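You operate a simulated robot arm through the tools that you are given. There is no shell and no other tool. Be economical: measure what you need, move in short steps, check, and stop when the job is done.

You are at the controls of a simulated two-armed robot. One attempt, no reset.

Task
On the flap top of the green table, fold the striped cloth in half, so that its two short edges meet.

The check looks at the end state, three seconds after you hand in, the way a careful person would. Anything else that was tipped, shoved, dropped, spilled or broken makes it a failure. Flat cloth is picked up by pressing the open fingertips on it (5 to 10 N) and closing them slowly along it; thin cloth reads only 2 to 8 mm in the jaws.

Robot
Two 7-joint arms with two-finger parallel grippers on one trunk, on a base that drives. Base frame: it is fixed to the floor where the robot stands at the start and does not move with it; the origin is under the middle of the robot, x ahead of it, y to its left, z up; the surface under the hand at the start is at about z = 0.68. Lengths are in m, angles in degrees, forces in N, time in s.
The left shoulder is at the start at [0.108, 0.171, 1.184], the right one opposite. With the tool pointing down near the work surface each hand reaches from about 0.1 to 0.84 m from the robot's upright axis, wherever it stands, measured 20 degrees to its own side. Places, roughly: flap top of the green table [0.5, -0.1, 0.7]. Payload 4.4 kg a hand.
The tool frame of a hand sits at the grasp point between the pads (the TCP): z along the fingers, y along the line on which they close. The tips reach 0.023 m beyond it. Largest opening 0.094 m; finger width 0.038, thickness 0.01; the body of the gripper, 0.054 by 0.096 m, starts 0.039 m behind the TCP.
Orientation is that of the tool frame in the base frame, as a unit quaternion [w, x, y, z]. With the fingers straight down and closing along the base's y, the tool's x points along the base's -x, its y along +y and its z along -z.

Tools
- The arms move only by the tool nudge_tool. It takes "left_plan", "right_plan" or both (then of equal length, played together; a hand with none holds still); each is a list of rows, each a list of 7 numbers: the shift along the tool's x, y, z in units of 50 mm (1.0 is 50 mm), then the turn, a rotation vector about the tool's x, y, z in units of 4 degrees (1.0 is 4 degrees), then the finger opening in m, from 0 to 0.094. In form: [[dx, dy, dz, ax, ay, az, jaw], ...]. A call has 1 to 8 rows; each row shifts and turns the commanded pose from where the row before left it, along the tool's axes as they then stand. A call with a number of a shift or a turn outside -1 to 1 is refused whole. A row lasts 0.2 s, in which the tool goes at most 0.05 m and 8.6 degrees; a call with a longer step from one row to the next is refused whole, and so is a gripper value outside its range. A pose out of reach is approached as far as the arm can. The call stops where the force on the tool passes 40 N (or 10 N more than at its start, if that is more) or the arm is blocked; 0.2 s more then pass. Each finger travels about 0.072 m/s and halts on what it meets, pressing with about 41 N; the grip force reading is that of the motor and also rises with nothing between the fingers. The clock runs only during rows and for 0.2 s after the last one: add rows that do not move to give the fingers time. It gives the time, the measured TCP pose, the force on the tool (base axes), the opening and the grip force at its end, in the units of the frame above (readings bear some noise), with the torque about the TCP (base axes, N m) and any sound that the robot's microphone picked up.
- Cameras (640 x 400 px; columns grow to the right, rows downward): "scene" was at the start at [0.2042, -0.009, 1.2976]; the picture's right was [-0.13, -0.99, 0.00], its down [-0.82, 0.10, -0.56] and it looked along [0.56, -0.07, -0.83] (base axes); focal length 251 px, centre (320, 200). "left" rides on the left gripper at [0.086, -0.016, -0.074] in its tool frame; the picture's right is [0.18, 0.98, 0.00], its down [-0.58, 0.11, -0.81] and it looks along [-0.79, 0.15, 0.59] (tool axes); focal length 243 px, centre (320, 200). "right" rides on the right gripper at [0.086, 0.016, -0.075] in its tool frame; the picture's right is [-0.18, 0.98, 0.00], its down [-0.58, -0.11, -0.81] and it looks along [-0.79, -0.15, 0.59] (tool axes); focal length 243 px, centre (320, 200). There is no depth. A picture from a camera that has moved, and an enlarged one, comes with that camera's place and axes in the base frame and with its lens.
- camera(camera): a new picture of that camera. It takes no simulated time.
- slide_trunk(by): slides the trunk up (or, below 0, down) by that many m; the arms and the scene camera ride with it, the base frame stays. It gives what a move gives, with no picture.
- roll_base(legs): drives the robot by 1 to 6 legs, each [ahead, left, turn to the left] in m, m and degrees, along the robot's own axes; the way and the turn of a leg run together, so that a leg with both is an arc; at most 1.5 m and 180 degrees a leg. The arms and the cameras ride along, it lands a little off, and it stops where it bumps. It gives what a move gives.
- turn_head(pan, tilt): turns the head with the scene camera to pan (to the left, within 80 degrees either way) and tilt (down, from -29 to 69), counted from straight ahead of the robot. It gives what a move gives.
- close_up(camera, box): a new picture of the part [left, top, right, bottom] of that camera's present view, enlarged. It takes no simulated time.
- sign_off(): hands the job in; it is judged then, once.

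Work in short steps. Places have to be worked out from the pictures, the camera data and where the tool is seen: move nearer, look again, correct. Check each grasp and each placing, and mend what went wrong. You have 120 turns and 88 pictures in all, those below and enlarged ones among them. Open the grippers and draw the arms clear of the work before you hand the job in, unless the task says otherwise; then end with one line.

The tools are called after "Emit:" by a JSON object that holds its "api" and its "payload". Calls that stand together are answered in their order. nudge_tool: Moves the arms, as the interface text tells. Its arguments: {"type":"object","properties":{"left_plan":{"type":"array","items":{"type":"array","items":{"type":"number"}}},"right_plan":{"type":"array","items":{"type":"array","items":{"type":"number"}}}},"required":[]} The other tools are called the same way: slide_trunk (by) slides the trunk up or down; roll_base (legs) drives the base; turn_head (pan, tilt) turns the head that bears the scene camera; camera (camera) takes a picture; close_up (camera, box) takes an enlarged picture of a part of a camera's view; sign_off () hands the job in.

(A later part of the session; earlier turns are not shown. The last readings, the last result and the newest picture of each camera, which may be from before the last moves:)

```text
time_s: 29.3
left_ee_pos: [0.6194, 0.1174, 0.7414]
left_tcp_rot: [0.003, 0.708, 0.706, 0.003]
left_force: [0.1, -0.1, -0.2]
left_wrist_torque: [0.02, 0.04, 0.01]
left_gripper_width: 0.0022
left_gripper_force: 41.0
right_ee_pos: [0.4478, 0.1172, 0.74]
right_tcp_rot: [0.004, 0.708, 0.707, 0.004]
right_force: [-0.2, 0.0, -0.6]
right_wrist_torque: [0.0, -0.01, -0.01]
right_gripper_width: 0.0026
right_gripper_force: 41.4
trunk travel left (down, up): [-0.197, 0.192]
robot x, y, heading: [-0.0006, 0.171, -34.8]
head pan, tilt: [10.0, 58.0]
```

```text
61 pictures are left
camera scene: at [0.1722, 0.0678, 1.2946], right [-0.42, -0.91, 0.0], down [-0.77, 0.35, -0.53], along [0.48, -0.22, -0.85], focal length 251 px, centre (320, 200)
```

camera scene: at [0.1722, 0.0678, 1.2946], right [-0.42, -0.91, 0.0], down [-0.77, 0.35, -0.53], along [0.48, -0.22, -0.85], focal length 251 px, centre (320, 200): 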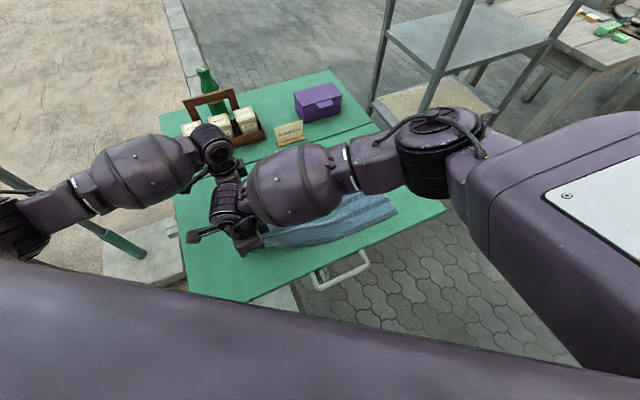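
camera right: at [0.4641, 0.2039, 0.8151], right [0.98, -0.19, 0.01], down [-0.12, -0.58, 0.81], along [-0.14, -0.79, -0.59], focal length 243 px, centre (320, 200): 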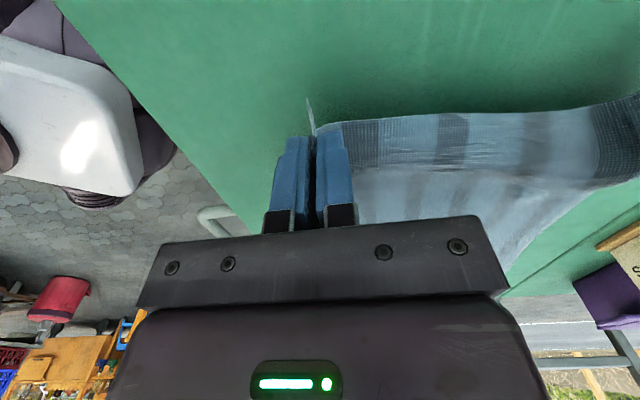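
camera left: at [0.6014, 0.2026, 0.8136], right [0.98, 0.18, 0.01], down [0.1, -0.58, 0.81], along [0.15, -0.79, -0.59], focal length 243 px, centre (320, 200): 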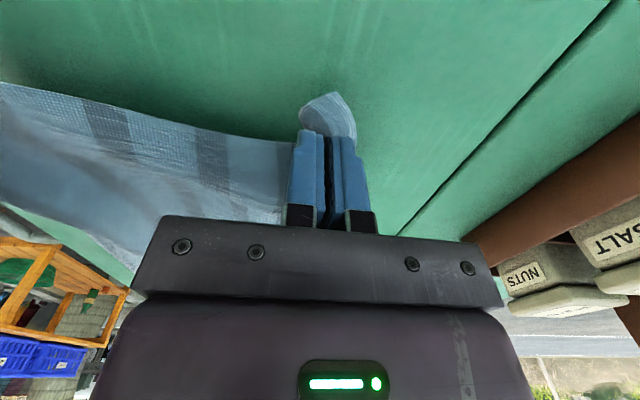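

Both corners are held firmly. I start the fold, carrying the edge toward -y while rising, in a low arc.

Emit:
{"api": "nudge_tool", "payload": {"left_plan": [[-0.3, 0, -0.3, 0, 0, 0, 0], [-0.4, 0, -0.35, 0, 0, 0, 0], [-0.5, 0, -0.3, 0, 0, 0, 0], [-0.5, 0, -0.25, 0, 0, 0, 0], [-0.5, 0, -0.2, 0, 0, 0, 0], [-0.5, 0, -0.1, 0, 0, 0, 0], [-0.5, 0, 0, 0, 0, 0, 0], [-0.3, 0, 0, 0, 0, 0, 0]], "right_plan": [[-0.3, 0, -0.3, 0, 0, 0, 0], [-0.4, 0, -0.35, 0, 0, 0, 0], [-0.5, 0, -0.3, 0, 0, 0, 0], [-0.5, 0, -0.25, 0, 0, 0, 0], [-0.5, 0, -0.2, 0, 0, 0, 0], [-0.5, 0, -0.1, 0, 0, 0, 0], [-0.5, 0, 0, 0, 0, 0, 0], [-0.3, 0, 0, 0, 0, 0, 0]]}}

Emit:
{"api": "camera", "payload": {"camera": "scene"}}

Emit:
{"api": "camera", "payload": {"camera": "left"}}

```text
time_s: 31.1
left_ee_pos: [0.6172, -0.0587, 0.8148]
left_tcp_rot: [0.004, 0.708, 0.706, 0.004]
left_force: [-0.3, 0.2, -0.3]
left_wrist_torque: [0.0, 0.0, 0.03]
left_gripper_width: 0.0023
left_gripper_force: 41.0
right_ee_pos: [0.4474, -0.0594, 0.8146]
right_tcp_rot: [0.004, 0.708, 0.706, 0.004]
right_force: [-0.1, 0.3, 0.2]
right_wrist_torque: [-0.03, -0.03, 0.02]
right_gripper_width: 0.0024
right_gripper_force: 40.7
trunk travel left (down, up): [-0.197, 0.192]
robot x, y, heading: [0.0016, 0.1707, -34.8]
head pan, tilt: [10.0, 58.0]
```

```text
60 pictures are left
camera scene: at [0.172, 0.0675, 1.2947], right [-0.42, -0.91, 0.0], down [-0.77, 0.35, -0.53], along [0.48, -0.22, -0.85], focal length 251 px, centre (320, 200)
```

scene: 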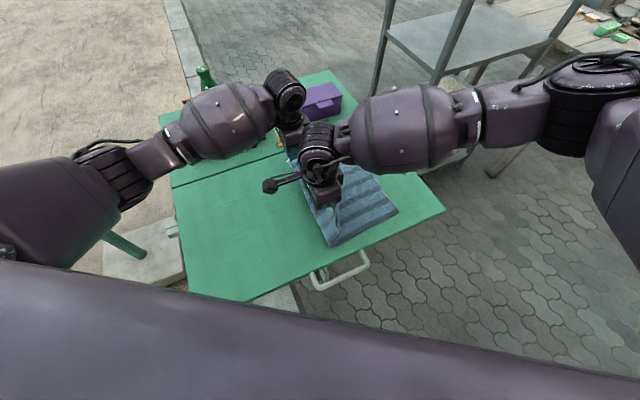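

```text
59 pictures are left
camera left: at [0.5996, 0.0278, 0.8889], right [0.98, 0.18, 0.01], down [0.1, -0.58, 0.81], along [0.15, -0.79, -0.59], focal length 243 px, centre (320, 200)
```

left: 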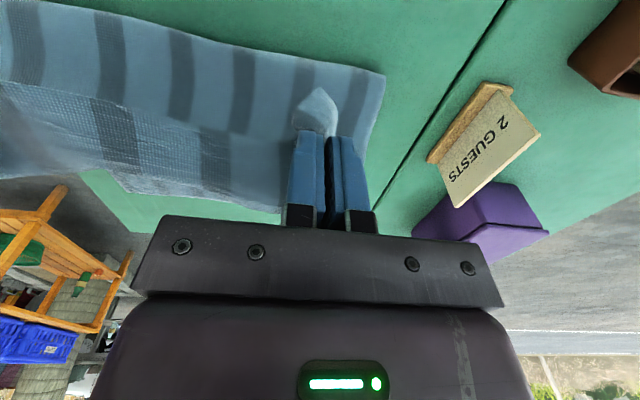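

The fold is forming nicely and the far edge has stayed put. I continue to -y with a gentle 20° tilt, to turn the held edge over the right way.

Emit:
{"api": "nudge_tool", "payload": {"left_plan": [[-0.5, 0, 0, 0, 1, 0, 0], [-0.5, 0, -0.035, 0, 1, 0, 0], [-0.495, 0, -0.07, 0, 1, 0, 0], [-0.49, 0, -0.104, 0, 1, 0, 0], [-0.48, 0, -0.138, 0, 1, 0, 0], [-0.47, 0, -0.171, 0, 0, 0, 0], [-0.47, 0, -0.171, 0, 0, 0, 0], [-0.47, 0, -0.171, 0, 0, 0, 0]], "right_plan": [[-0.5, 0, 0, 0, 1, 0, 0], [-0.5, 0, -0.035, 0, 1, 0, 0], [-0.495, 0, -0.07, 0, 1, 0, 0], [-0.49, 0, -0.104, 0, 1, 0, 0], [-0.48, 0, -0.138, 0, 1, 0, 0], [-0.47, 0, -0.171, 0, 0, 0, 0], [-0.47, 0, -0.171, 0, 0, 0, 0], [-0.47, 0, -0.171, 0, 0, 0, 0]]}}

Emit:
{"api": "camera", "payload": {"camera": "scene"}}

Emit:
{"api": "camera", "payload": {"camera": "left"}}

Emit:
{"api": "camera", "payload": {"camera": "right"}}

```text
time_s: 32.9
left_ee_pos: [0.61, -0.2359, 0.8177]
left_tcp_rot: [-0.119, 0.697, 0.696, 0.125]
left_force: [0.8, -0.7, -0.6]
left_wrist_torque: [-0.03, 0.03, 0.02]
left_gripper_width: 0.0023
left_gripper_force: 40.7
left hand out of reach, approached as far as the arm can: row 8
right_ee_pos: [0.449, -0.2577, 0.815]
right_tcp_rot: [-0.119, 0.697, 0.696, 0.127]
right_force: [-0.1, -0.3, -0.2]
right_wrist_torque: [0.03, -0.05, 0.01]
right_gripper_width: 0.0028
right_gripper_force: 41.3
trunk travel left (down, up): [-0.197, 0.192]
robot x, y, heading: [0.0018, 0.1745, -34.8]
head pan, tilt: [10.0, 58.0]
```

```text
58 pictures are left
camera scene: at [0.1731, 0.0682, 1.2945], right [-0.42, -0.91, 0.0], down [-0.77, 0.35, -0.53], along [0.48, -0.22, -0.85], focal length 251 px, centre (320, 200)
```

scene: 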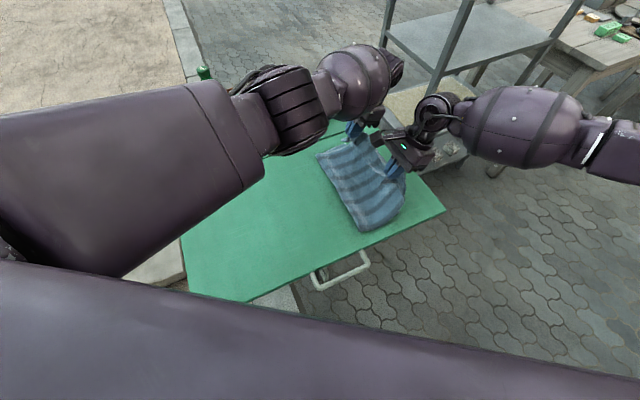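

```text
57 pictures are left
camera left: at [0.5927, -0.1792, 0.9175], right [0.98, 0.17, 0.07], down [0.1, -0.82, 0.56], along [0.15, -0.54, -0.82], focal length 243 px, centre (320, 200)
```

left: 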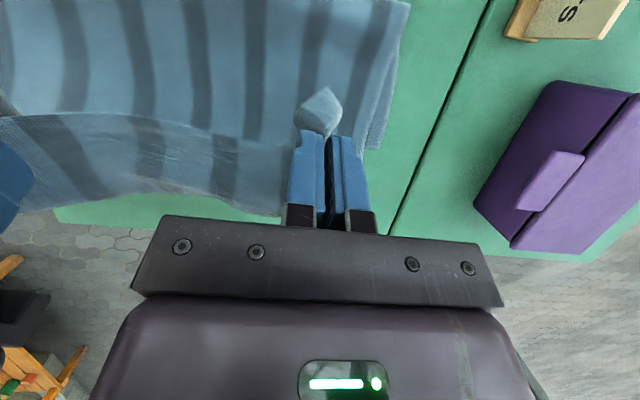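

```text
56 pictures are left
camera right: at [0.4639, -0.2023, 0.9139], right [0.98, -0.17, -0.05], down [-0.12, -0.82, 0.56], along [-0.14, -0.54, -0.83], focal length 243 px, centre (320, 200)
```

right: 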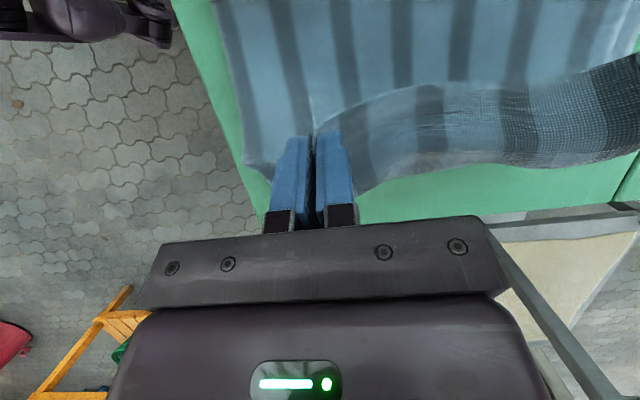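

The left arm is at its reach limit at y≈-0.236. I translate the base about 6 cm toward -y, carrying the hands along, and then lower with the trunk.

Emit:
{"api": "roll_base", "payload": {"legs": [[0.034, -0.049, 0]]}}

Emit:
{"api": "camera", "payload": {"camera": "scene"}}

```text
time_s: 34.0
left_ee_pos: [0.6093, -0.2966, 0.8196]
left_tcp_rot: [-0.119, 0.697, 0.695, 0.126]
left_force: [-0.2, 0.7, -0.1]
left_wrist_torque: [0.02, 0.01, 0.0]
left_gripper_width: 0.002
left_gripper_force: 41.4
right_ee_pos: [0.4474, -0.3175, 0.8148]
right_tcp_rot: [-0.119, 0.696, 0.696, 0.127]
right_force: [0.2, 0.5, -0.6]
right_wrist_torque: [0.02, -0.03, -0.02]
right_gripper_width: 0.0027
right_gripper_force: 41.1
trunk travel left (down, up): [-0.197, 0.192]
robot x, y, heading: [-0.005, 0.112, -34.4]
head pan, tilt: [10.0, 58.0]
```

```text
55 pictures are left
camera scene: at [0.1724, 0.0076, 1.2947], right [-0.42, -0.91, 0.0], down [-0.77, 0.36, -0.53], along [0.48, -0.22, -0.85], focal length 251 px, centre (320, 200)
```

scene: 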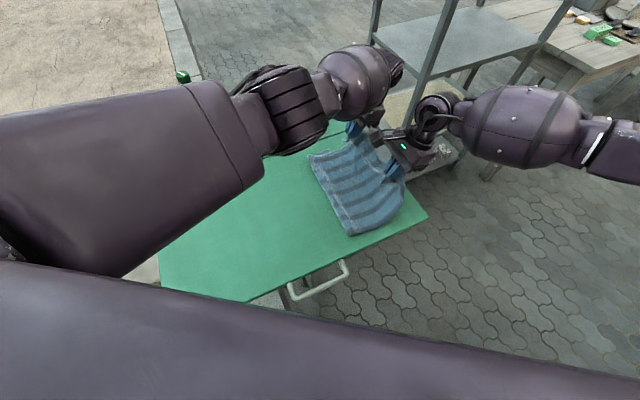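

The fold line now appears near y≈-0.18, so the lower layer may have been dragged along. I check with the wrist cameras.

Emit:
{"api": "camera", "payload": {"camera": "right"}}

Emit:
{"api": "close_up", "payload": {"camera": "scene", "box": [280, 100, 480, 250]}}

Emit:
{"api": "camera", "payload": {"camera": "left"}}

```text
54 pictures are left
camera right: at [0.4633, -0.2627, 0.9142], right [0.98, -0.18, -0.05], down [-0.12, -0.82, 0.56], along [-0.14, -0.54, -0.83], focal length 243 px, centre (320, 200)
```

right: 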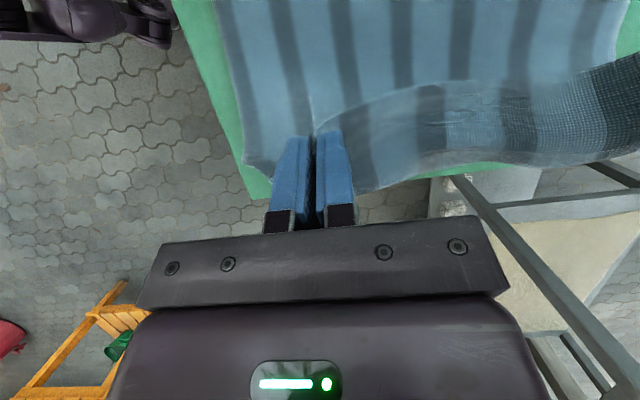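

```text
2.67 times, centred on (380, 175) of scene
camera zoom: at [0.1724, 0.0076, 1.2947], right [-0.42, -0.91, 0.0], down [-0.77, 0.36, -0.53], along [0.48, -0.22, -0.85], focal length 670 px, centre (160, 267)
```

zoom: 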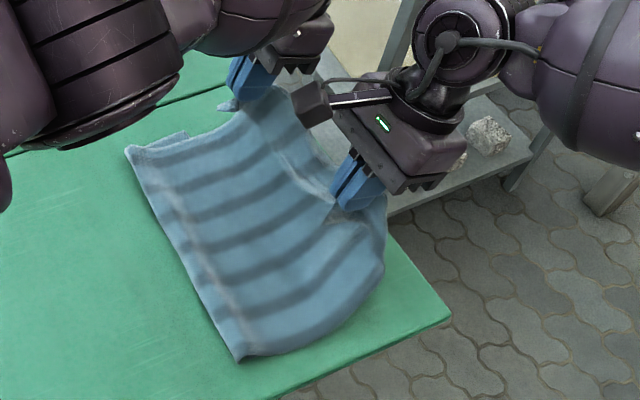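

```text
52 pictures are left
camera left: at [0.592, -0.2399, 0.9177], right [0.98, 0.17, 0.07], down [0.1, -0.82, 0.56], along [0.15, -0.54, -0.83], focal length 243 px, centre (320, 200)
```

left: 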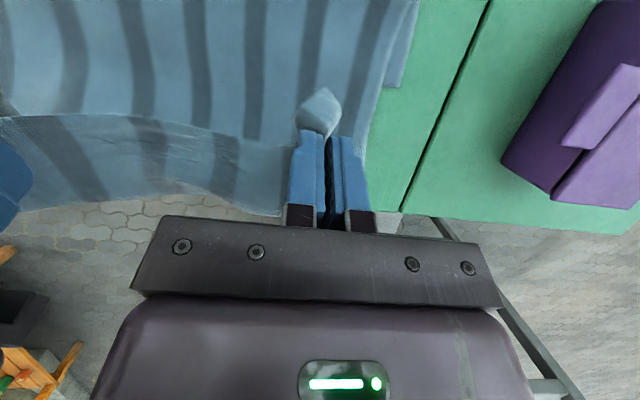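

The left view shows the lower layer's far corner still at about (0.69, -0.26), so it has not been dragged. I move the hands back a little in +y and lower, then look.

Emit:
{"api": "nudge_tool", "payload": {"left_plan": [[0.12, 0.1, 0.25, 0, 0, 0, 0], [0.12, 0.1, 0.25, 0, 0, 0, 0], [0.12, 0.08, 0.27, 0, 0, 0, 0], [0, 0, 0, 0, 0, 0, 0]], "right_plan": [[0.24, 0, 0.3, 0, 0, 0, 0], [0.24, 0, 0.3, 0, 0, 0, 0], [0.25, 0, 0.31, 0, 0, 0, 0], [0, 0, 0, 0, 0, 0, 0]]}}

Emit:
{"api": "slide_trunk", "payload": {"by": -0.035}}

Emit:
{"api": "camera", "payload": {"camera": "right"}}

Emit:
{"api": "camera", "payload": {"camera": "left"}}

Emit:
{"api": "close_up", "payload": {"camera": "scene", "box": [280, 100, 480, 250]}}

```text
time_s: 35.0
left_ee_pos: [0.6232, -0.2633, 0.7889]
left_tcp_rot: [-0.119, 0.697, 0.696, 0.126]
left_force: [-0.2, 0.4, -0.1]
left_wrist_torque: [0.0, 0.0, -0.01]
left_gripper_width: 0.0023
left_gripper_force: 41.3
right_ee_pos: [0.4483, -0.2684, 0.7852]
right_tcp_rot: [-0.117, 0.697, 0.696, 0.127]
right_force: [0.7, -0.6, -0.2]
right_wrist_torque: [-0.01, -0.01, 0.0]
right_gripper_width: 0.0027
right_gripper_force: 41.1
trunk travel left (down, up): [-0.197, 0.192]
robot x, y, heading: [0.0008, 0.113, -35.0]
head pan, tilt: [10.0, 58.0]
```

```text
time_s: 35.8
left_ee_pos: [0.6233, -0.2652, 0.7573]
left_tcp_rot: [-0.117, 0.697, 0.696, 0.126]
left_force: [-1.2, 0.2, 0.4]
left_wrist_torque: [0.0, -0.01, 0.0]
left_gripper_width: 0.002
left_gripper_force: 40.5
right_ee_pos: [0.4477, -0.2682, 0.752]
right_tcp_rot: [-0.116, 0.697, 0.697, 0.127]
right_force: [0.6, 0.6, 1.3]
right_wrist_torque: [0.0, -0.03, 0.01]
right_gripper_width: 0.0027
right_gripper_force: 40.7
trunk travel left (down, up): [-0.162, 0.227]
robot x, y, heading: [-0.0009, 0.1116, -34.5]
head pan, tilt: [10.0, 58.0]
```

```text
51 pictures are left
camera right: at [0.4634, -0.2121, 0.8516], right [0.98, -0.18, -0.05], down [-0.12, -0.82, 0.56], along [-0.14, -0.54, -0.83], focal length 243 px, centre (320, 200)
```

right: 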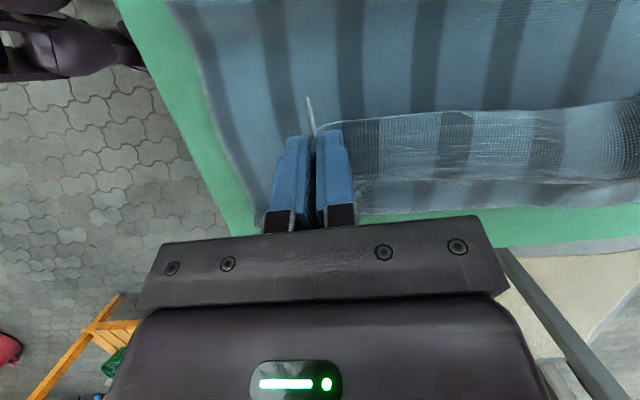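

```text
50 pictures are left
camera left: at [0.606, -0.209, 0.8558], right [0.98, 0.17, 0.08], down [0.1, -0.82, 0.56], along [0.16, -0.55, -0.82], focal length 243 px, centre (320, 200)
```

left: 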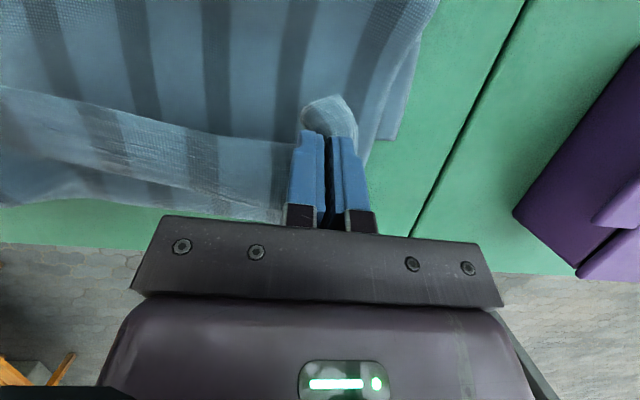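

```text
2.67 times, centred on (380, 175) of scene
camera zoom: at [0.1987, -0.01, 1.2559], right [-0.42, -0.91, 0.0], down [-0.77, 0.35, -0.53], along [0.48, -0.22, -0.85], focal length 670 px, centre (160, 267)
```

zoom: 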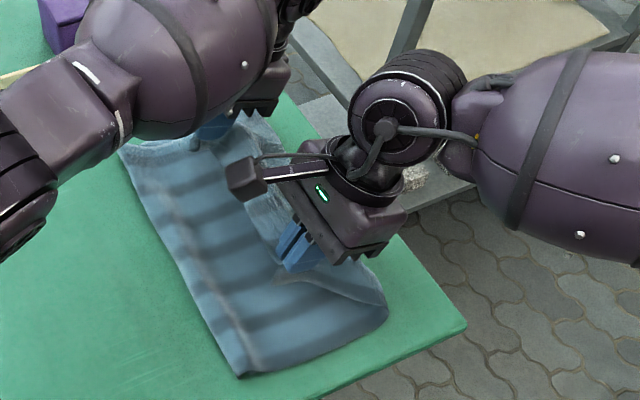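

I need to tell the lip apart from the lower layer, so I enlarge the ambiguous region.

Emit:
{"api": "close_up", "payload": {"camera": "left", "box": [180, 0, 480, 230]}}

Emit:
{"api": "close_up", "payload": {"camera": "right", "box": [180, 0, 640, 260]}}

```text
1.74 times, centred on (330, 115) of left
camera zoom: at [0.606, -0.209, 0.8558], right [0.98, 0.17, 0.08], down [0.1, -0.82, 0.56], along [0.16, -0.55, -0.82], focal length 422 px, centre (303, 348)
```

zoom: 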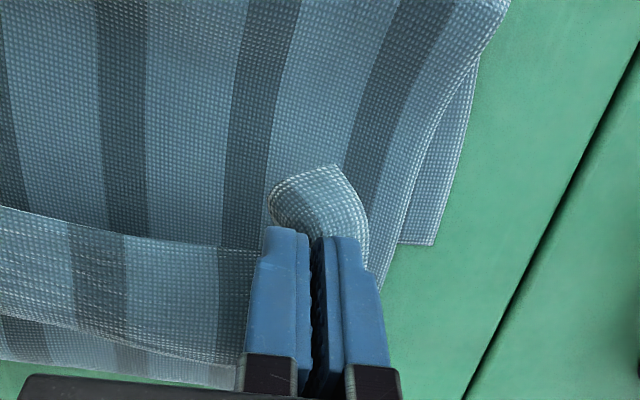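

```text
1.39 times, centred on (410, 130) of right
camera zoom: at [0.4634, -0.2121, 0.8516], right [0.98, -0.18, -0.05], down [-0.12, -0.82, 0.56], along [-0.14, -0.54, -0.83], focal length 338 px, centre (195, 297)
```

zoom: 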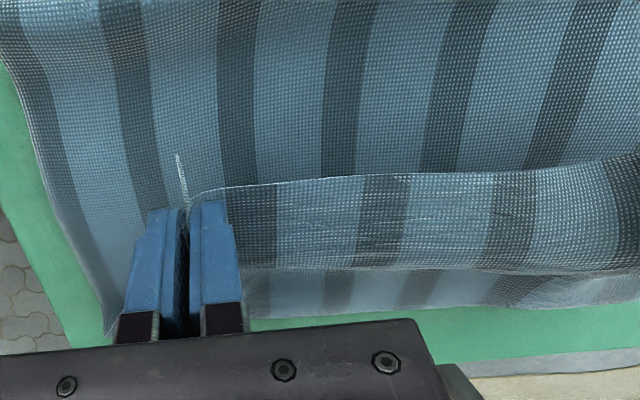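

The close-ups make it clear. With the grippers near-vertical, the held lip stays doubled back on top and a belly forms on the -y side. It's better to fold the right edge toward the robot's side, where the grippers can tilt naturally to flip the edge. So I carry this edge back to the left first and lay it flat.

Emit:
{"api": "nudge_tool", "payload": {"left_plan": [[0.607, 0, -0.205, 0, 0, 0, 0], [0.607, 0, -0.205, 0, 0, 0, 0], [0.607, 0, -0.205, 0, 0, 0, 0], [0.564, 0, 0.205, 0, -1, 0, 0], [0.577, 0, 0.165, 0, -1, 0, 0], [0.587, 0, 0.125, 0, -1, 0, 0], [0.594, 0, 0.083, 0, -1, 0, 0], [0.598, 0, 0.042, 0, -1, 0, 0]], "right_plan": [[0.607, 0, -0.205, 0, 0, 0, 0], [0.607, 0, -0.205, 0, 0, 0, 0], [0.607, 0, -0.205, 0, 0, 0, 0], [0.564, 0, 0.205, 0, -1, 0, 0], [0.577, 0, 0.165, 0, -1, 0, 0], [0.587, 0, 0.125, 0, -1, 0, 0], [0.594, 0, 0.083, 0, -1, 0, 0], [0.598, 0, 0.042, 0, -1, 0, 0]]}}

Emit:
{"api": "camera", "payload": {"camera": "left"}}

```text
time_s: 37.6
left_ee_pos: [0.6247, -0.04, 0.8143]
left_tcp_rot: [0.005, 0.708, 0.706, 0.004]
left_force: [-0.5, -0.3, 0.5]
left_wrist_torque: [0.01, 0.02, 0.01]
left_gripper_width: 0.0022
left_gripper_force: 40.9
right_ee_pos: [0.4487, -0.0418, 0.8098]
right_tcp_rot: [0.005, 0.709, 0.705, 0.005]
right_force: [0.2, 1.1, 0.1]
right_wrist_torque: [-0.01, -0.05, 0.0]
right_gripper_width: 0.0026
right_gripper_force: 40.8
trunk travel left (down, up): [-0.162, 0.227]
robot x, y, heading: [0.0008, 0.1121, -34.9]
head pan, tilt: [10.0, 58.0]
```

```text
46 pictures are left
camera left: at [0.6065, 0.0468, 0.8882], right [0.98, 0.18, 0.01], down [0.1, -0.58, 0.81], along [0.15, -0.79, -0.59], focal length 243 px, centre (320, 200)
```

left: 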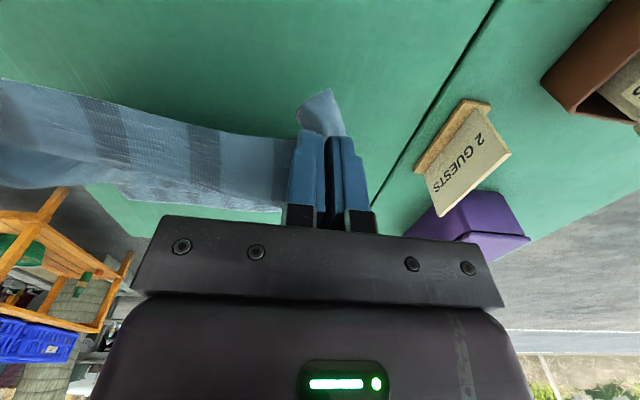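

The cloth is unfolding back as hoped. I carry on to the original left position while lowering.

Emit:
{"api": "nudge_tool", "payload": {"left_plan": [[0.42, 0, 0.1, 0, 0, 0, 0], [0.42, 0, 0.15, 0, 0, 0, 0], [0.42, 0, 0.2, 0, 0, 0, 0], [0.42, 0, 0.25, 0, 0, 0, 0], [0.42, 0, 0.3, 0, 0, 0, 0], [0.42, 0, 0.3, 0, 0, 0, 0], [0.42, 0, 0.35, 0, 0, 0, 0], [0.42, 0, 0.3, 0, 0, 0, 0]], "right_plan": [[0.42, 0, 0.1, 0, 0, 0, 0], [0.42, 0, 0.15, 0, 0, 0, 0], [0.42, 0, 0.2, 0, 0, 0, 0], [0.42, 0, 0.25, 0, 0, 0, 0], [0.42, 0, 0.3, 0, 0, 0, 0], [0.42, 0, 0.3, 0, 0, 0, 0], [0.42, 0, 0.35, 0, 0, 0, 0], [0.42, 0, 0.3, 0, 0, 0, 0]]}}

Emit:
{"api": "camera", "payload": {"camera": "left"}}

Emit:
{"api": "camera", "payload": {"camera": "scene"}}

```text
time_s: 39.4
left_ee_pos: [0.6256, 0.1281, 0.7178]
left_tcp_rot: [0.003, 0.708, 0.706, 0.002]
left_force: [-0.5, 0.3, -0.6]
left_wrist_torque: [0.01, 0.03, 0.02]
left_gripper_width: 0.0021
left_gripper_force: 40.5
right_ee_pos: [0.449, 0.1258, 0.7115]
right_tcp_rot: [0.004, 0.708, 0.706, 0.004]
right_force: [0.3, 0.3, -0.2]
right_wrist_torque: [-0.01, 0.0, 0.0]
right_gripper_width: 0.0025
right_gripper_force: 41.0
trunk travel left (down, up): [-0.162, 0.227]
robot x, y, heading: [0.001, 0.1137, -34.7]
head pan, tilt: [10.0, 58.0]
```

```text
45 pictures are left
camera left: at [0.609, 0.2145, 0.7903], right [0.98, 0.18, 0.01], down [0.1, -0.58, 0.81], along [0.15, -0.79, -0.59], focal length 243 px, centre (320, 200)
```

left: 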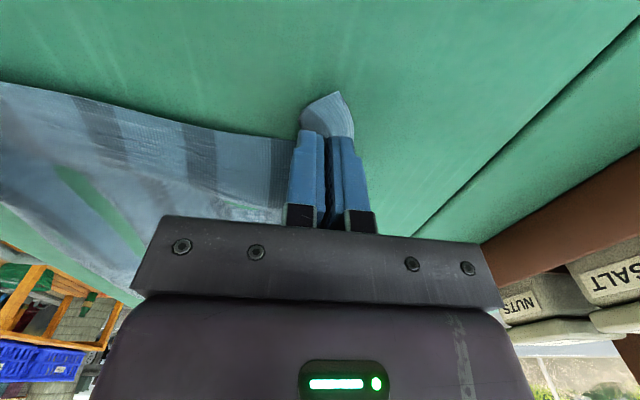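

```text
44 pictures are left
camera scene: at [0.2003, -0.0106, 1.2552], right [-0.42, -0.91, 0.0], down [-0.77, 0.35, -0.53], along [0.48, -0.22, -0.85], focal length 251 px, centre (320, 200)
```

scene: 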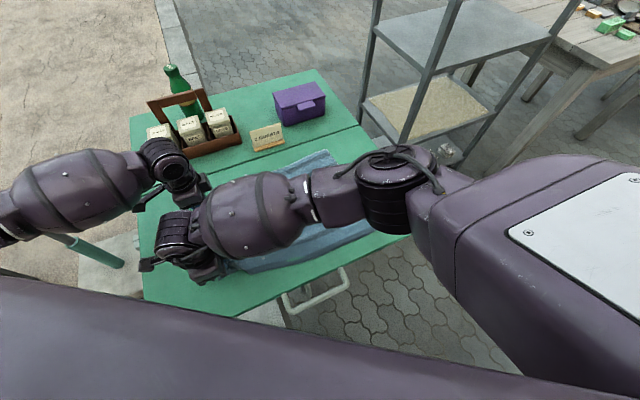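

The cloth is back at its starting place. I lower to just above the table and open the fingers.

Emit:
{"api": "nudge_tool", "payload": {"left_plan": [[0, 0, 0.15, 0, 0, 0, 0], [0, 0, 0, 0, 0, 0, 0], [0, 0, 0, 0, 0, 0, 0.03], [0, 0, 0, 0, 0, 0, 0.06], [0, 0, 0, 0, 0, 0, 0.07], [0, 0, -0.3, 0, 0, 0, 0.07], [0, 0, -0.8, 0, 0, 0, 0.07], [0, 0, -0.8, 0, 0, 0, 0.07]], "right_plan": [[0, 0, 0.1, 0, 0, 0, 0], [0, 0, 0, 0, 0, 0, 0], [0, 0, 0, 0, 0, 0, 0.03], [0, 0, 0, 0, 0, 0, 0.06], [0, 0, 0, 0, 0, 0, 0.07], [0, 0, -0.3, 0, 0, 0, 0.07], [0, 0, -0.8, 0, 0, 0, 0.07], [0, 0, -0.8, 0, 0, 0, 0.07]]}}

Emit:
{"api": "camera", "payload": {"camera": "left"}}

Emit:
{"api": "camera", "payload": {"camera": "right"}}

```text
time_s: 41.2
left_ee_pos: [0.625, 0.129, 0.8062]
left_tcp_rot: [0.004, 0.708, 0.706, 0.003]
left_force: [0.5, 0.5, -0.2]
left_wrist_torque: [-0.03, -0.01, 0.02]
left_gripper_width: 0.0699
left_gripper_force: 0.0
right_ee_pos: [0.4476, 0.1235, 0.803]
right_tcp_rot: [0.005, 0.709, 0.705, 0.004]
right_force: [-0.3, 0.1, -0.4]
right_wrist_torque: [0.0, 0.02, -0.01]
right_gripper_width: 0.0701
right_gripper_force: 0.1
trunk travel left (down, up): [-0.162, 0.227]
robot x, y, heading: [-0.0007, 0.1103, -34.7]
head pan, tilt: [10.0, 58.0]
```

```text
43 pictures are left
camera left: at [0.6076, 0.2144, 0.8797], right [0.98, 0.18, 0.01], down [0.1, -0.58, 0.81], along [0.15, -0.79, -0.59], focal length 243 px, centre (320, 200)
```

left: 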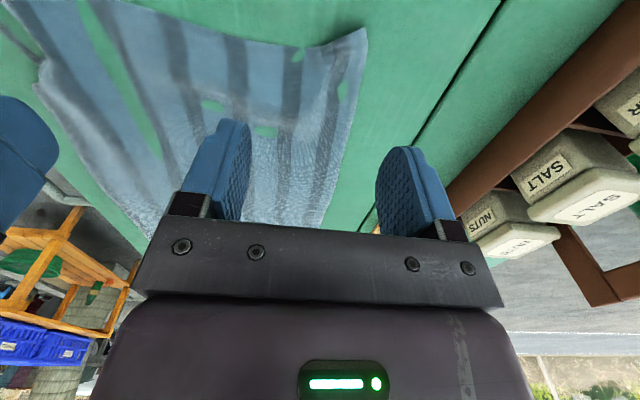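

```text
42 pictures are left
camera right: at [0.4636, 0.2093, 0.8772], right [0.98, -0.19, 0.01], down [-0.12, -0.58, 0.81], along [-0.14, -0.79, -0.59], focal length 243 px, centre (320, 200)
```

right: 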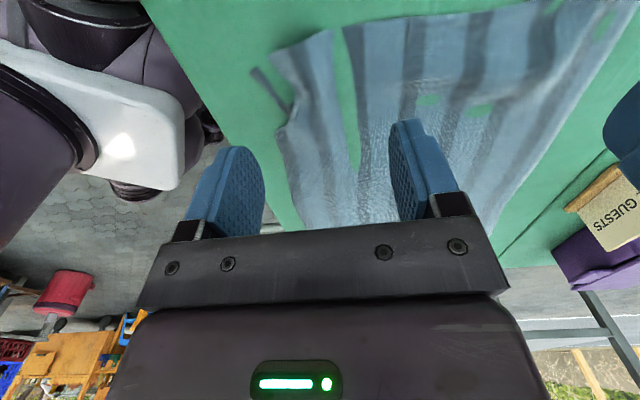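

Released. Now I raise and move both hands over the right edge, which also frees the view of the left part.

Emit:
{"api": "nudge_tool", "payload": {"left_plan": [[0, 0, -0.8, 0, 0, 0, 0.07], [-0.9, 0, 0, 0, 0, 0, 0.07], [-0.9, 0, 0, 0, 0, 0, 0.07], [-0.9, 0, 0, 0, 0, 0, 0.07], [-0.9, 0, 0, 0, 0, 0, 0.07], [-0.9, 0, 0, 0, 0, 0, 0.07], [-0.9, 0, 0, 0, 0, 0, 0.07], [-0.9, 0, 0, 0, 0, 0, 0.07]], "right_plan": [[0, 0, -0.8, 0, 0, 0, 0.07], [-0.9, 0, 0, 0, 0, 0, 0.07], [-0.9, 0, 0, 0, 0, 0, 0.07], [-0.9, 0, 0, 0, 0, 0, 0.07], [-0.9, 0, 0, 0, 0, 0, 0.07], [-0.9, 0, 0, 0, 0, 0, 0.07], [-0.9, 0, 0, 0, 0, 0, 0.07], [-0.9, 0, 0, 0, 0, 0, 0.07]]}}

Emit:
{"api": "camera", "payload": {"camera": "scene"}}

Emit:
{"api": "camera", "payload": {"camera": "left"}}

Emit:
{"api": "camera", "payload": {"camera": "right"}}

```text
time_s: 43.0
left_ee_pos: [0.6218, -0.1888, 0.8417]
left_tcp_rot: [0.003, 0.709, 0.706, 0.004]
left_force: [0.0, -0.5, 0.3]
left_wrist_torque: [-0.01, -0.01, 0.02]
left_gripper_width: 0.0701
left_gripper_force: 0.1
right_ee_pos: [0.446, -0.1941, 0.8408]
right_tcp_rot: [0.004, 0.708, 0.706, 0.005]
right_force: [-1.2, 0.0, 0.9]
right_wrist_torque: [0.02, 0.02, 0.0]
right_gripper_width: 0.0699
right_gripper_force: 0.0
trunk travel left (down, up): [-0.162, 0.227]
robot x, y, heading: [-0.0035, 0.114, -35.2]
head pan, tilt: [10.0, 58.0]
```

```text
41 pictures are left
camera scene: at [0.1997, -0.0125, 1.255], right [-0.42, -0.91, 0.0], down [-0.77, 0.36, -0.53], along [0.48, -0.22, -0.85], focal length 251 px, centre (320, 200)
```

scene: 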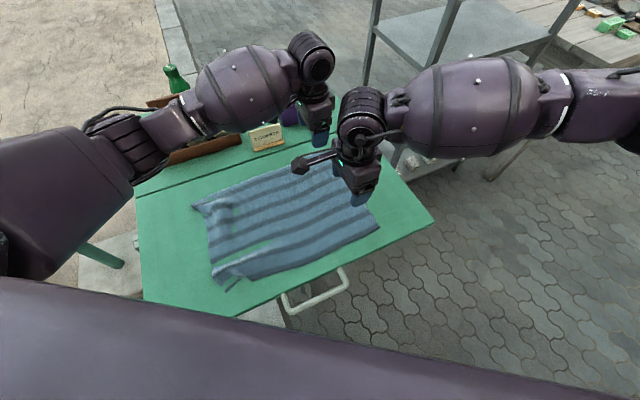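

```text
40 pictures are left
camera left: at [0.6047, -0.1027, 0.9169], right [0.98, 0.18, 0.01], down [0.1, -0.58, 0.81], along [0.15, -0.79, -0.59], focal length 243 px, centre (320, 200)
```

left: 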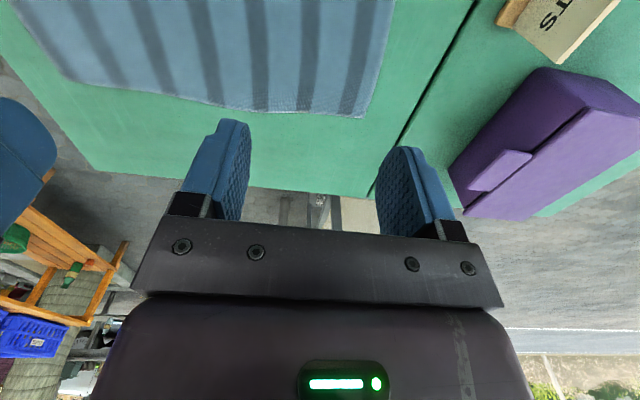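

```text
39 pictures are left
camera right: at [0.461, -0.1072, 0.9162], right [0.98, -0.19, 0.01], down [-0.12, -0.58, 0.8], along [-0.14, -0.79, -0.59], focal length 243 px, centre (320, 200)
```

right: 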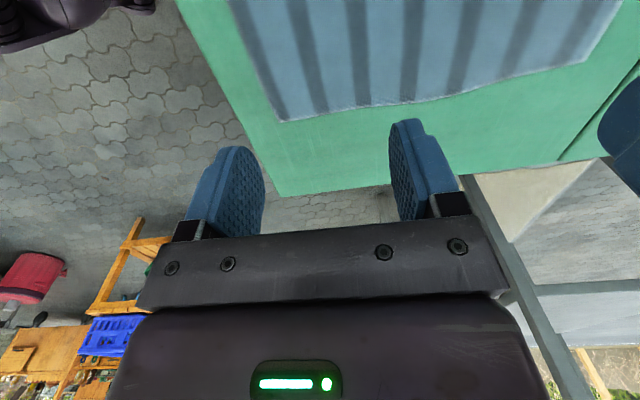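

The right edge is flat, with corners at about (0.683, -0.257) and (0.391, -0.266). I check the state of the left side.

Emit:
{"api": "close_up", "payload": {"camera": "scene", "box": [170, 160, 390, 300]}}

```text
2.86 times, centred on (280, 230) of scene
camera zoom: at [0.1997, -0.0125, 1.255], right [-0.42, -0.91, 0.0], down [-0.77, 0.36, -0.53], along [0.48, -0.22, -0.85], focal length 718 px, centre (434, 114)
```

zoom: 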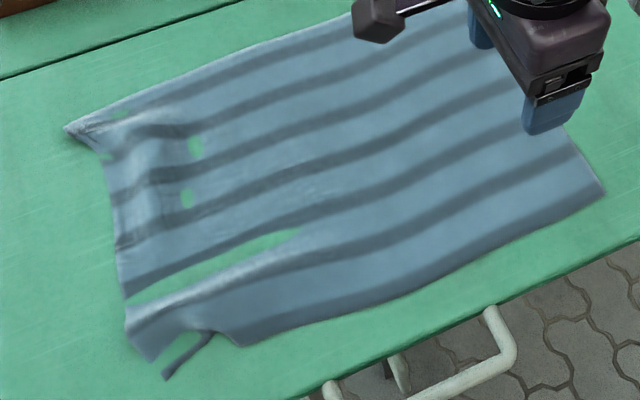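

Some of the left edge is wrinkled, with bits sunk in. I smooth it first by pressing closed fingertips near the left edge and drawing the hands outward along x.

Emit:
{"api": "nudge_tool", "payload": {"left_plan": [[0.9, -0.03, 0, 0, 0, 0, 0.03], [0.9, -0.03, 0, 0, 0, 0, 0], [0.9, -0.03, 0, 0, 0, 0, 0], [0.9, -0.03, 0, 0, 0, 0, 0], [0.9, -0.03, 0, 0, 0, 0, 0], [0.9, -0.03, 0.2, 0, 0, 0, 0], [0.8, 0, 0.55, 0, 0, 0, 0], [0, 0, 0.9, 0, 0, 0, 0]], "right_plan": [[0.9, 0.03, 0, 0, 0, 0, 0.03], [0.9, 0.03, 0, 0, 0, 0, 0], [0.9, 0.03, 0, 0, 0, 0, 0], [0.9, 0.03, 0, 0, 0, 0, 0], [0.9, 0.03, 0, 0, 0, 0, 0], [0.9, 0.03, 0.2, 0, 0, 0, 0], [0.8, 0, 0.55, 0, 0, 0, 0], [0, 0, 0.9, 0, 0, 0, 0]]}}

Emit:
{"api": "nudge_tool", "payload": {"left_plan": [[0, 0, 0.5, 0, 0, 0, 0], [0, 0, 0.35, 0, 0, 0, 0], [0, 0, 0.08, 0, 0, 0, 0], [0, 0, 0, 0, 0, 0, 0]], "right_plan": [[0, 0, 0.5, 0, 0, 0, 0], [0, 0, 0.4, 0, 0, 0, 0], [0, 0, 0.08, 0, 0, 0, 0], [0, 0, 0, 0, 0, 0, 0]]}}

```text
time_s: 44.8
left_ee_pos: [0.6194, 0.1227, 0.7617]
left_tcp_rot: [0.003, 0.709, 0.706, 0.004]
left_force: [0.3, -0.8, 0.6]
left_wrist_torque: [-0.01, -0.02, 0.02]
left_gripper_width: 0.0
left_gripper_force: 41.1
right_ee_pos: [0.4606, 0.1199, 0.7559]
right_tcp_rot: [0.004, 0.708, 0.706, 0.004]
right_force: [0.8, -0.9, -0.2]
right_wrist_torque: [0.03, 0.0, -0.01]
right_gripper_width: 0.0
right_gripper_force: 41.0
trunk travel left (down, up): [-0.162, 0.227]
robot x, y, heading: [0.0033, 0.1107, -34.6]
head pan, tilt: [10.0, 58.0]
```

```text
time_s: 45.8
left_ee_pos: [0.6163, 0.1213, 0.7146]
left_tcp_rot: [0.003, 0.708, 0.706, 0.003]
left_force: [0.2, -0.1, 0.4]
left_wrist_torque: [0.0, 0.01, -0.01]
left_gripper_width: 0.0
left_gripper_force: 41.3
right_ee_pos: [0.4588, 0.119, 0.7095]
right_tcp_rot: [0.005, 0.709, 0.705, 0.006]
right_force: [0.2, 0.0, 0.3]
right_wrist_torque: [0.0, 0.0, 0.0]
right_gripper_width: 0.0
right_gripper_force: 41.1
trunk travel left (down, up): [-0.162, 0.227]
robot x, y, heading: [-0.0018, 0.1146, -34.5]
head pan, tilt: [10.0, 58.0]
```

Emit:
{"api": "nudge_tool", "payload": {"left_plan": [[0, 0, 0.1, 0, 0, 0, 0], [0, 0, 0.1, 0, 0, 0, 0], [0, 0, 0.02, 0, 0, 0, 0], [0, 0, 0, 0, 0, 0, 0]], "right_plan": [[0, 0, 0.08, 0, 0, 0, 0], [0, 0, 0.08, 0, 0, 0, 0], [0, 0, 0.02, 0, 0, 0, 0], [0, 0, 0, 0, 0, 0, 0]]}}

```text
time_s: 46.8
left_ee_pos: [0.6172, 0.1229, 0.7058]
left_tcp_rot: [0.004, 0.708, 0.706, 0.004]
left_force: [0.0, 0.8, 0.6]
left_wrist_torque: [-0.02, 0.01, -0.03]
left_gripper_width: 0.0
left_gripper_force: 41.0
right_ee_pos: [0.4594, 0.1177, 0.7034]
right_tcp_rot: [0.004, 0.708, 0.706, 0.004]
right_force: [1.0, 1.8, 7.0]
right_wrist_torque: [0.07, 0.01, -0.02]
right_gripper_width: 0.0
right_gripper_force: 40.6
trunk travel left (down, up): [-0.162, 0.227]
robot x, y, heading: [0.0006, 0.109, -34.5]
head pan, tilt: [10.0, 58.0]
```

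Emit:
{"api": "nudge_tool", "payload": {"left_plan": [[0, 0, 0.05, 0, 0, 0, 0], [0, 0, 0, 0, 0, 0, 0], [0, 0.12, 0, 0, 0, 0, 0], [0, 0.12, 0, 0, 0, 0, 0], [0, 0.12, 0, 0, 0, 0, 0], [0, 0.12, 0, 0, 0, 0, 0], [0, 0.12, 0, 0, 0, 0, 0], [0, 0.12, 0, 0, 0, 0, 0]], "right_plan": [[0, 0, 0, 0, 0, 0, 0], [0, 0, 0, 0, 0, 0, 0], [0, -0.1, 0, 0, 0, 0, 0], [0, -0.1, 0, 0, 0, 0, 0], [0, -0.1, 0, 0, 0, 0, 0], [0, -0.1, 0, 0, 0, 0, 0], [0, -0.1, 0, 0, 0, 0, 0], [0, -0.1, 0, 0, 0, 0, 0]]}}

Emit:
{"api": "camera", "payload": {"camera": "left"}}

Emit:
{"api": "camera", "payload": {"camera": "right"}}

```text
time_s: 48.6
left_ee_pos: [0.6517, 0.1224, 0.7039]
left_tcp_rot: [0.006, 0.708, 0.706, 0.004]
left_force: [-4.7, -0.8, 24.0]
left_wrist_torque: [0.11, 0.08, 0.03]
left_gripper_width: 0.0001
left_gripper_force: 40.9
right_ee_pos: [0.4282, 0.1196, 0.703]
right_tcp_rot: [0.005, 0.709, 0.706, 0.005]
right_force: [-0.8, -0.6, 0.2]
right_wrist_torque: [-0.03, 0.01, 0.0]
right_gripper_width: 0.0
right_gripper_force: 41.4
trunk travel left (down, up): [-0.162, 0.227]
robot x, y, heading: [0.0015, 0.109, -34.6]
head pan, tilt: [10.0, 58.0]
```

```text
37 pictures are left
camera left: at [0.6348, 0.2089, 0.7772], right [0.98, 0.18, 0.01], down [0.1, -0.58, 0.81], along [0.15, -0.79, -0.59], focal length 243 px, centre (320, 200)
```

left: 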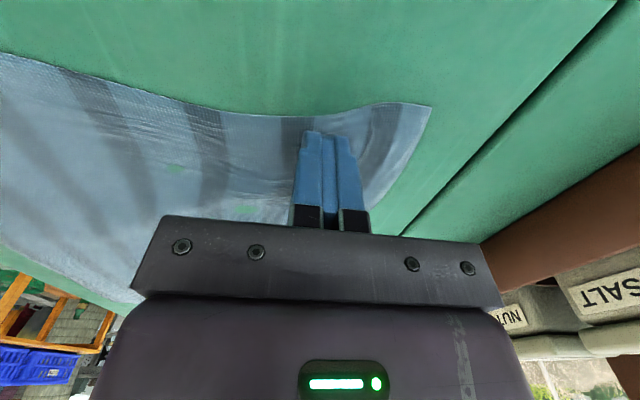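

```text
36 pictures are left
camera right: at [0.4437, 0.2062, 0.7769], right [0.98, -0.19, 0.01], down [-0.12, -0.58, 0.81], along [-0.14, -0.79, -0.59], focal length 243 px, centre (320, 200)
```

right: 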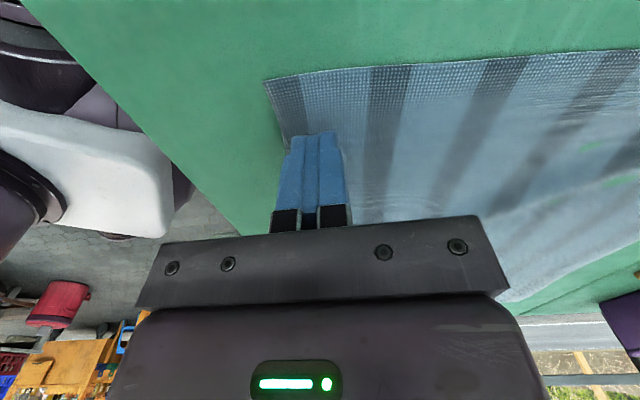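

The left edge is now flat and straight, from about (0.694, 0.157) to (0.414, 0.160). Next I raise the hands and turn the base to about -60°, so the grippers can later point along -y when I fold the right edge over to the left.

Emit:
{"api": "nudge_tool", "payload": {"left_plan": [[0, 0, -0.5, 0, 0, 0, 0], [0, 0, -0.9, 0, 0, 0, 0], [0, 0, -0.9, 0, 0, 0, 0], [0, 0, -0.9, 0, 0, 0, 0]], "right_plan": [[0, 0, -0.5, 0, 0, 0, 0], [0, 0, -0.9, 0, 0, 0, 0], [0, 0, -0.9, 0, 0, 0, 0], [0, 0, -0.9, 0, 0, 0, 0]]}}

Emit:
{"api": "roll_base", "payload": {"legs": [[0, 0, -25]]}}

Emit:
{"api": "nudge_tool", "payload": {"left_plan": [[0, 0, 0, 0, 0, -1, 0.03], [0, 0, 0, 0, 0, -1, 0.06], [0, 0, 0, 0, 0, -1, 0.06], [0, 0, 0, 0, 0, -1, 0.06], [0, 0, 0, 0, 0, -1, 0.06], [0, 0, 0, 0, 0, -1, 0.06], [0, 0, 0, 0, 0, -1, 0.06], [0, 0, 0, 0, 0, -1, 0.06]], "right_plan": [[0, 0, 0, 0, 0, -1, 0.03], [0, 0, 0, 0, 0, -1, 0.06], [0, 0, 0, 0, 0, -1, 0.06], [0, 0, 0, 0, 0, -1, 0.06], [0, 0, 0, 0, 0, -1, 0.06], [0, 0, 0, 0, 0, -1, 0.06], [0, 0, 0, 0, 0, -1, 0.06], [0, 0, 0, 0, 0, -1, 0.06]]}}

Emit:
{"api": "nudge_tool", "payload": {"left_plan": [[0, 0, 0, 0, 0, -1, 0.06], [0, 0, 0, 0, 0, -1, 0.06], [0, 0, 0, 0, 0, -1, 0.06], [0, 0, 0, 0, 0, -1, 0.06], [0, 0, 0, 0, 0, -1, 0.06], [0, 0, 0, 0, 0, -1, 0.06], [0, 0, 0, 0, 0, -1, 0.06], [0, 0, 0, 0, 0, -1, 0.06]], "right_plan": [[0, 0, 0, 0, 0, -1, 0.06], [0, 0, 0, 0, 0, -1, 0.06], [0, 0, 0, 0, 0, -1, 0.06], [0, 0, 0, 0, 0, -1, 0.06], [0, 0, 0, 0, 0, -1, 0.06], [0, 0, 0, 0, 0, -1, 0.06], [0, 0, 0, 0, 0, -1, 0.06], [0, 0, 0, 0, 0, -1, 0.06]]}}

Emit:
{"api": "nudge_tool", "payload": {"left_plan": [[0, 0, 0, 0, 0, -1, 0.06], [0, 0, 0, 0, 0, -1, 0.06], [0, 0, 0, 0, 0, -1, 0.06], [0, 0, 0, 0, 0, -1, 0.06], [0, 0, 0, 0, 0, -1, 0.06], [0, 0, 0, 0, 0, -1, 0.06], [0, 0, 0, 0, 0, -1, 0.06], [0, 0, 0, 0, 0, -1, 0.06]], "right_plan": [[0, 0, 0, 0, 0, -1, 0.06], [0, 0, 0, 0, 0, -1, 0.06], [0, 0, 0, 0, 0, -1, 0.06], [0, 0, 0, 0, 0, -1, 0.06], [0, 0, 0, 0, 0, -1, 0.06], [0, 0, 0, 0, 0, -1, 0.06], [0, 0, 0, 0, 0, -1, 0.06], [0, 0, 0, 0, 0, -1, 0.06]]}}

```text
time_s: 49.6
left_ee_pos: [0.651, 0.1234, 0.8637]
left_tcp_rot: [0.004, 0.708, 0.706, 0.004]
left_force: [-0.3, -0.9, 0.3]
left_wrist_torque: [0.0, -0.04, -0.01]
left_gripper_width: 0.0001
left_gripper_force: 41.0
right_ee_pos: [0.4282, 0.1191, 0.8628]
right_tcp_rot: [0.006, 0.709, 0.706, 0.004]
right_force: [-0.4, 0.4, -0.4]
right_wrist_torque: [-0.01, -0.01, 0.04]
right_gripper_width: 0.0001
right_gripper_force: 41.5
trunk travel left (down, up): [-0.162, 0.227]
robot x, y, heading: [-0.0018, 0.1143, -34.8]
head pan, tilt: [10.0, 58.0]
```

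```text
time_s: 51.3
left_ee_pos: [0.595, -0.1535, 0.8613]
left_tcp_rot: [0.003, 0.844, 0.536, 0.002]
left_force: [-0.4, -0.1, 0.0]
left_wrist_torque: [0.05, -0.01, 0.01]
left_gripper_width: 0.0001
left_gripper_force: 40.8
right_ee_pos: [0.3916, -0.0643, 0.8624]
right_tcp_rot: [0.005, 0.844, 0.536, 0.002]
right_force: [0.1, -0.1, 0.1]
right_wrist_torque: [0.0, 0.03, 0.01]
right_gripper_width: 0.0
right_gripper_force: 40.9
trunk travel left (down, up): [-0.162, 0.227]
robot x, y, heading: [0.0019, 0.1112, -59.6]
head pan, tilt: [10.0, 58.0]
```

```text
time_s: 53.1
left_ee_pos: [0.5966, -0.1552, 0.8616]
left_tcp_rot: [0.005, 0.664, 0.748, 0.001]
left_force: [-0.2, 1.3, -0.4]
left_wrist_torque: [-0.02, 0.0, 0.01]
left_gripper_width: 0.0603
left_gripper_force: 0.0
right_ee_pos: [0.3903, -0.0684, 0.8587]
right_tcp_rot: [0.002, 0.669, 0.744, 0.002]
right_force: [-0.7, -0.5, 0.2]
right_wrist_torque: [-0.02, -0.01, 0.02]
right_gripper_width: 0.0601
right_gripper_force: 0.0
trunk travel left (down, up): [-0.162, 0.227]
robot x, y, heading: [-0.0006, 0.1112, -60.0]
head pan, tilt: [10.0, 58.0]
```

```text
time_s: 54.9
left_ee_pos: [0.596, -0.1539, 0.8609]
left_tcp_rot: [0.005, 0.432, 0.902, 0.0]
left_force: [0.2, -0.4, -0.3]
left_wrist_torque: [-0.01, 0.01, -0.01]
left_gripper_width: 0.0598
left_gripper_force: 0.1
right_ee_pos: [0.3913, -0.0743, 0.8572]
right_tcp_rot: [0.0, 0.444, 0.896, 0.003]
right_force: [0.2, -0.1, -0.1]
right_wrist_torque: [0.02, -0.01, 0.02]
right_gripper_width: 0.0601
right_gripper_force: 0.1
trunk travel left (down, up): [-0.162, 0.227]
robot x, y, heading: [0.0002, 0.1101, -60.0]
head pan, tilt: [10.0, 58.0]
```

```text
time_s: 56.7
left_ee_pos: [0.5954, -0.1527, 0.8609]
left_tcp_rot: [0.004, 0.167, 0.986, -0.002]
left_force: [0.1, -0.1, -0.7]
left_wrist_torque: [-0.02, 0.04, 0.0]
left_gripper_width: 0.0599
left_gripper_force: 0.1
right_ee_pos: [0.3898, -0.0783, 0.8557]
right_tcp_rot: [-0.002, 0.185, 0.983, 0.006]
right_force: [-0.5, -0.3, 0.9]
right_wrist_torque: [0.0, -0.03, -0.02]
right_gripper_width: 0.06
right_gripper_force: 0.0
trunk travel left (down, up): [-0.162, 0.227]
robot x, y, heading: [0.0043, 0.1115, -60.0]
head pan, tilt: [10.0, 58.0]
```

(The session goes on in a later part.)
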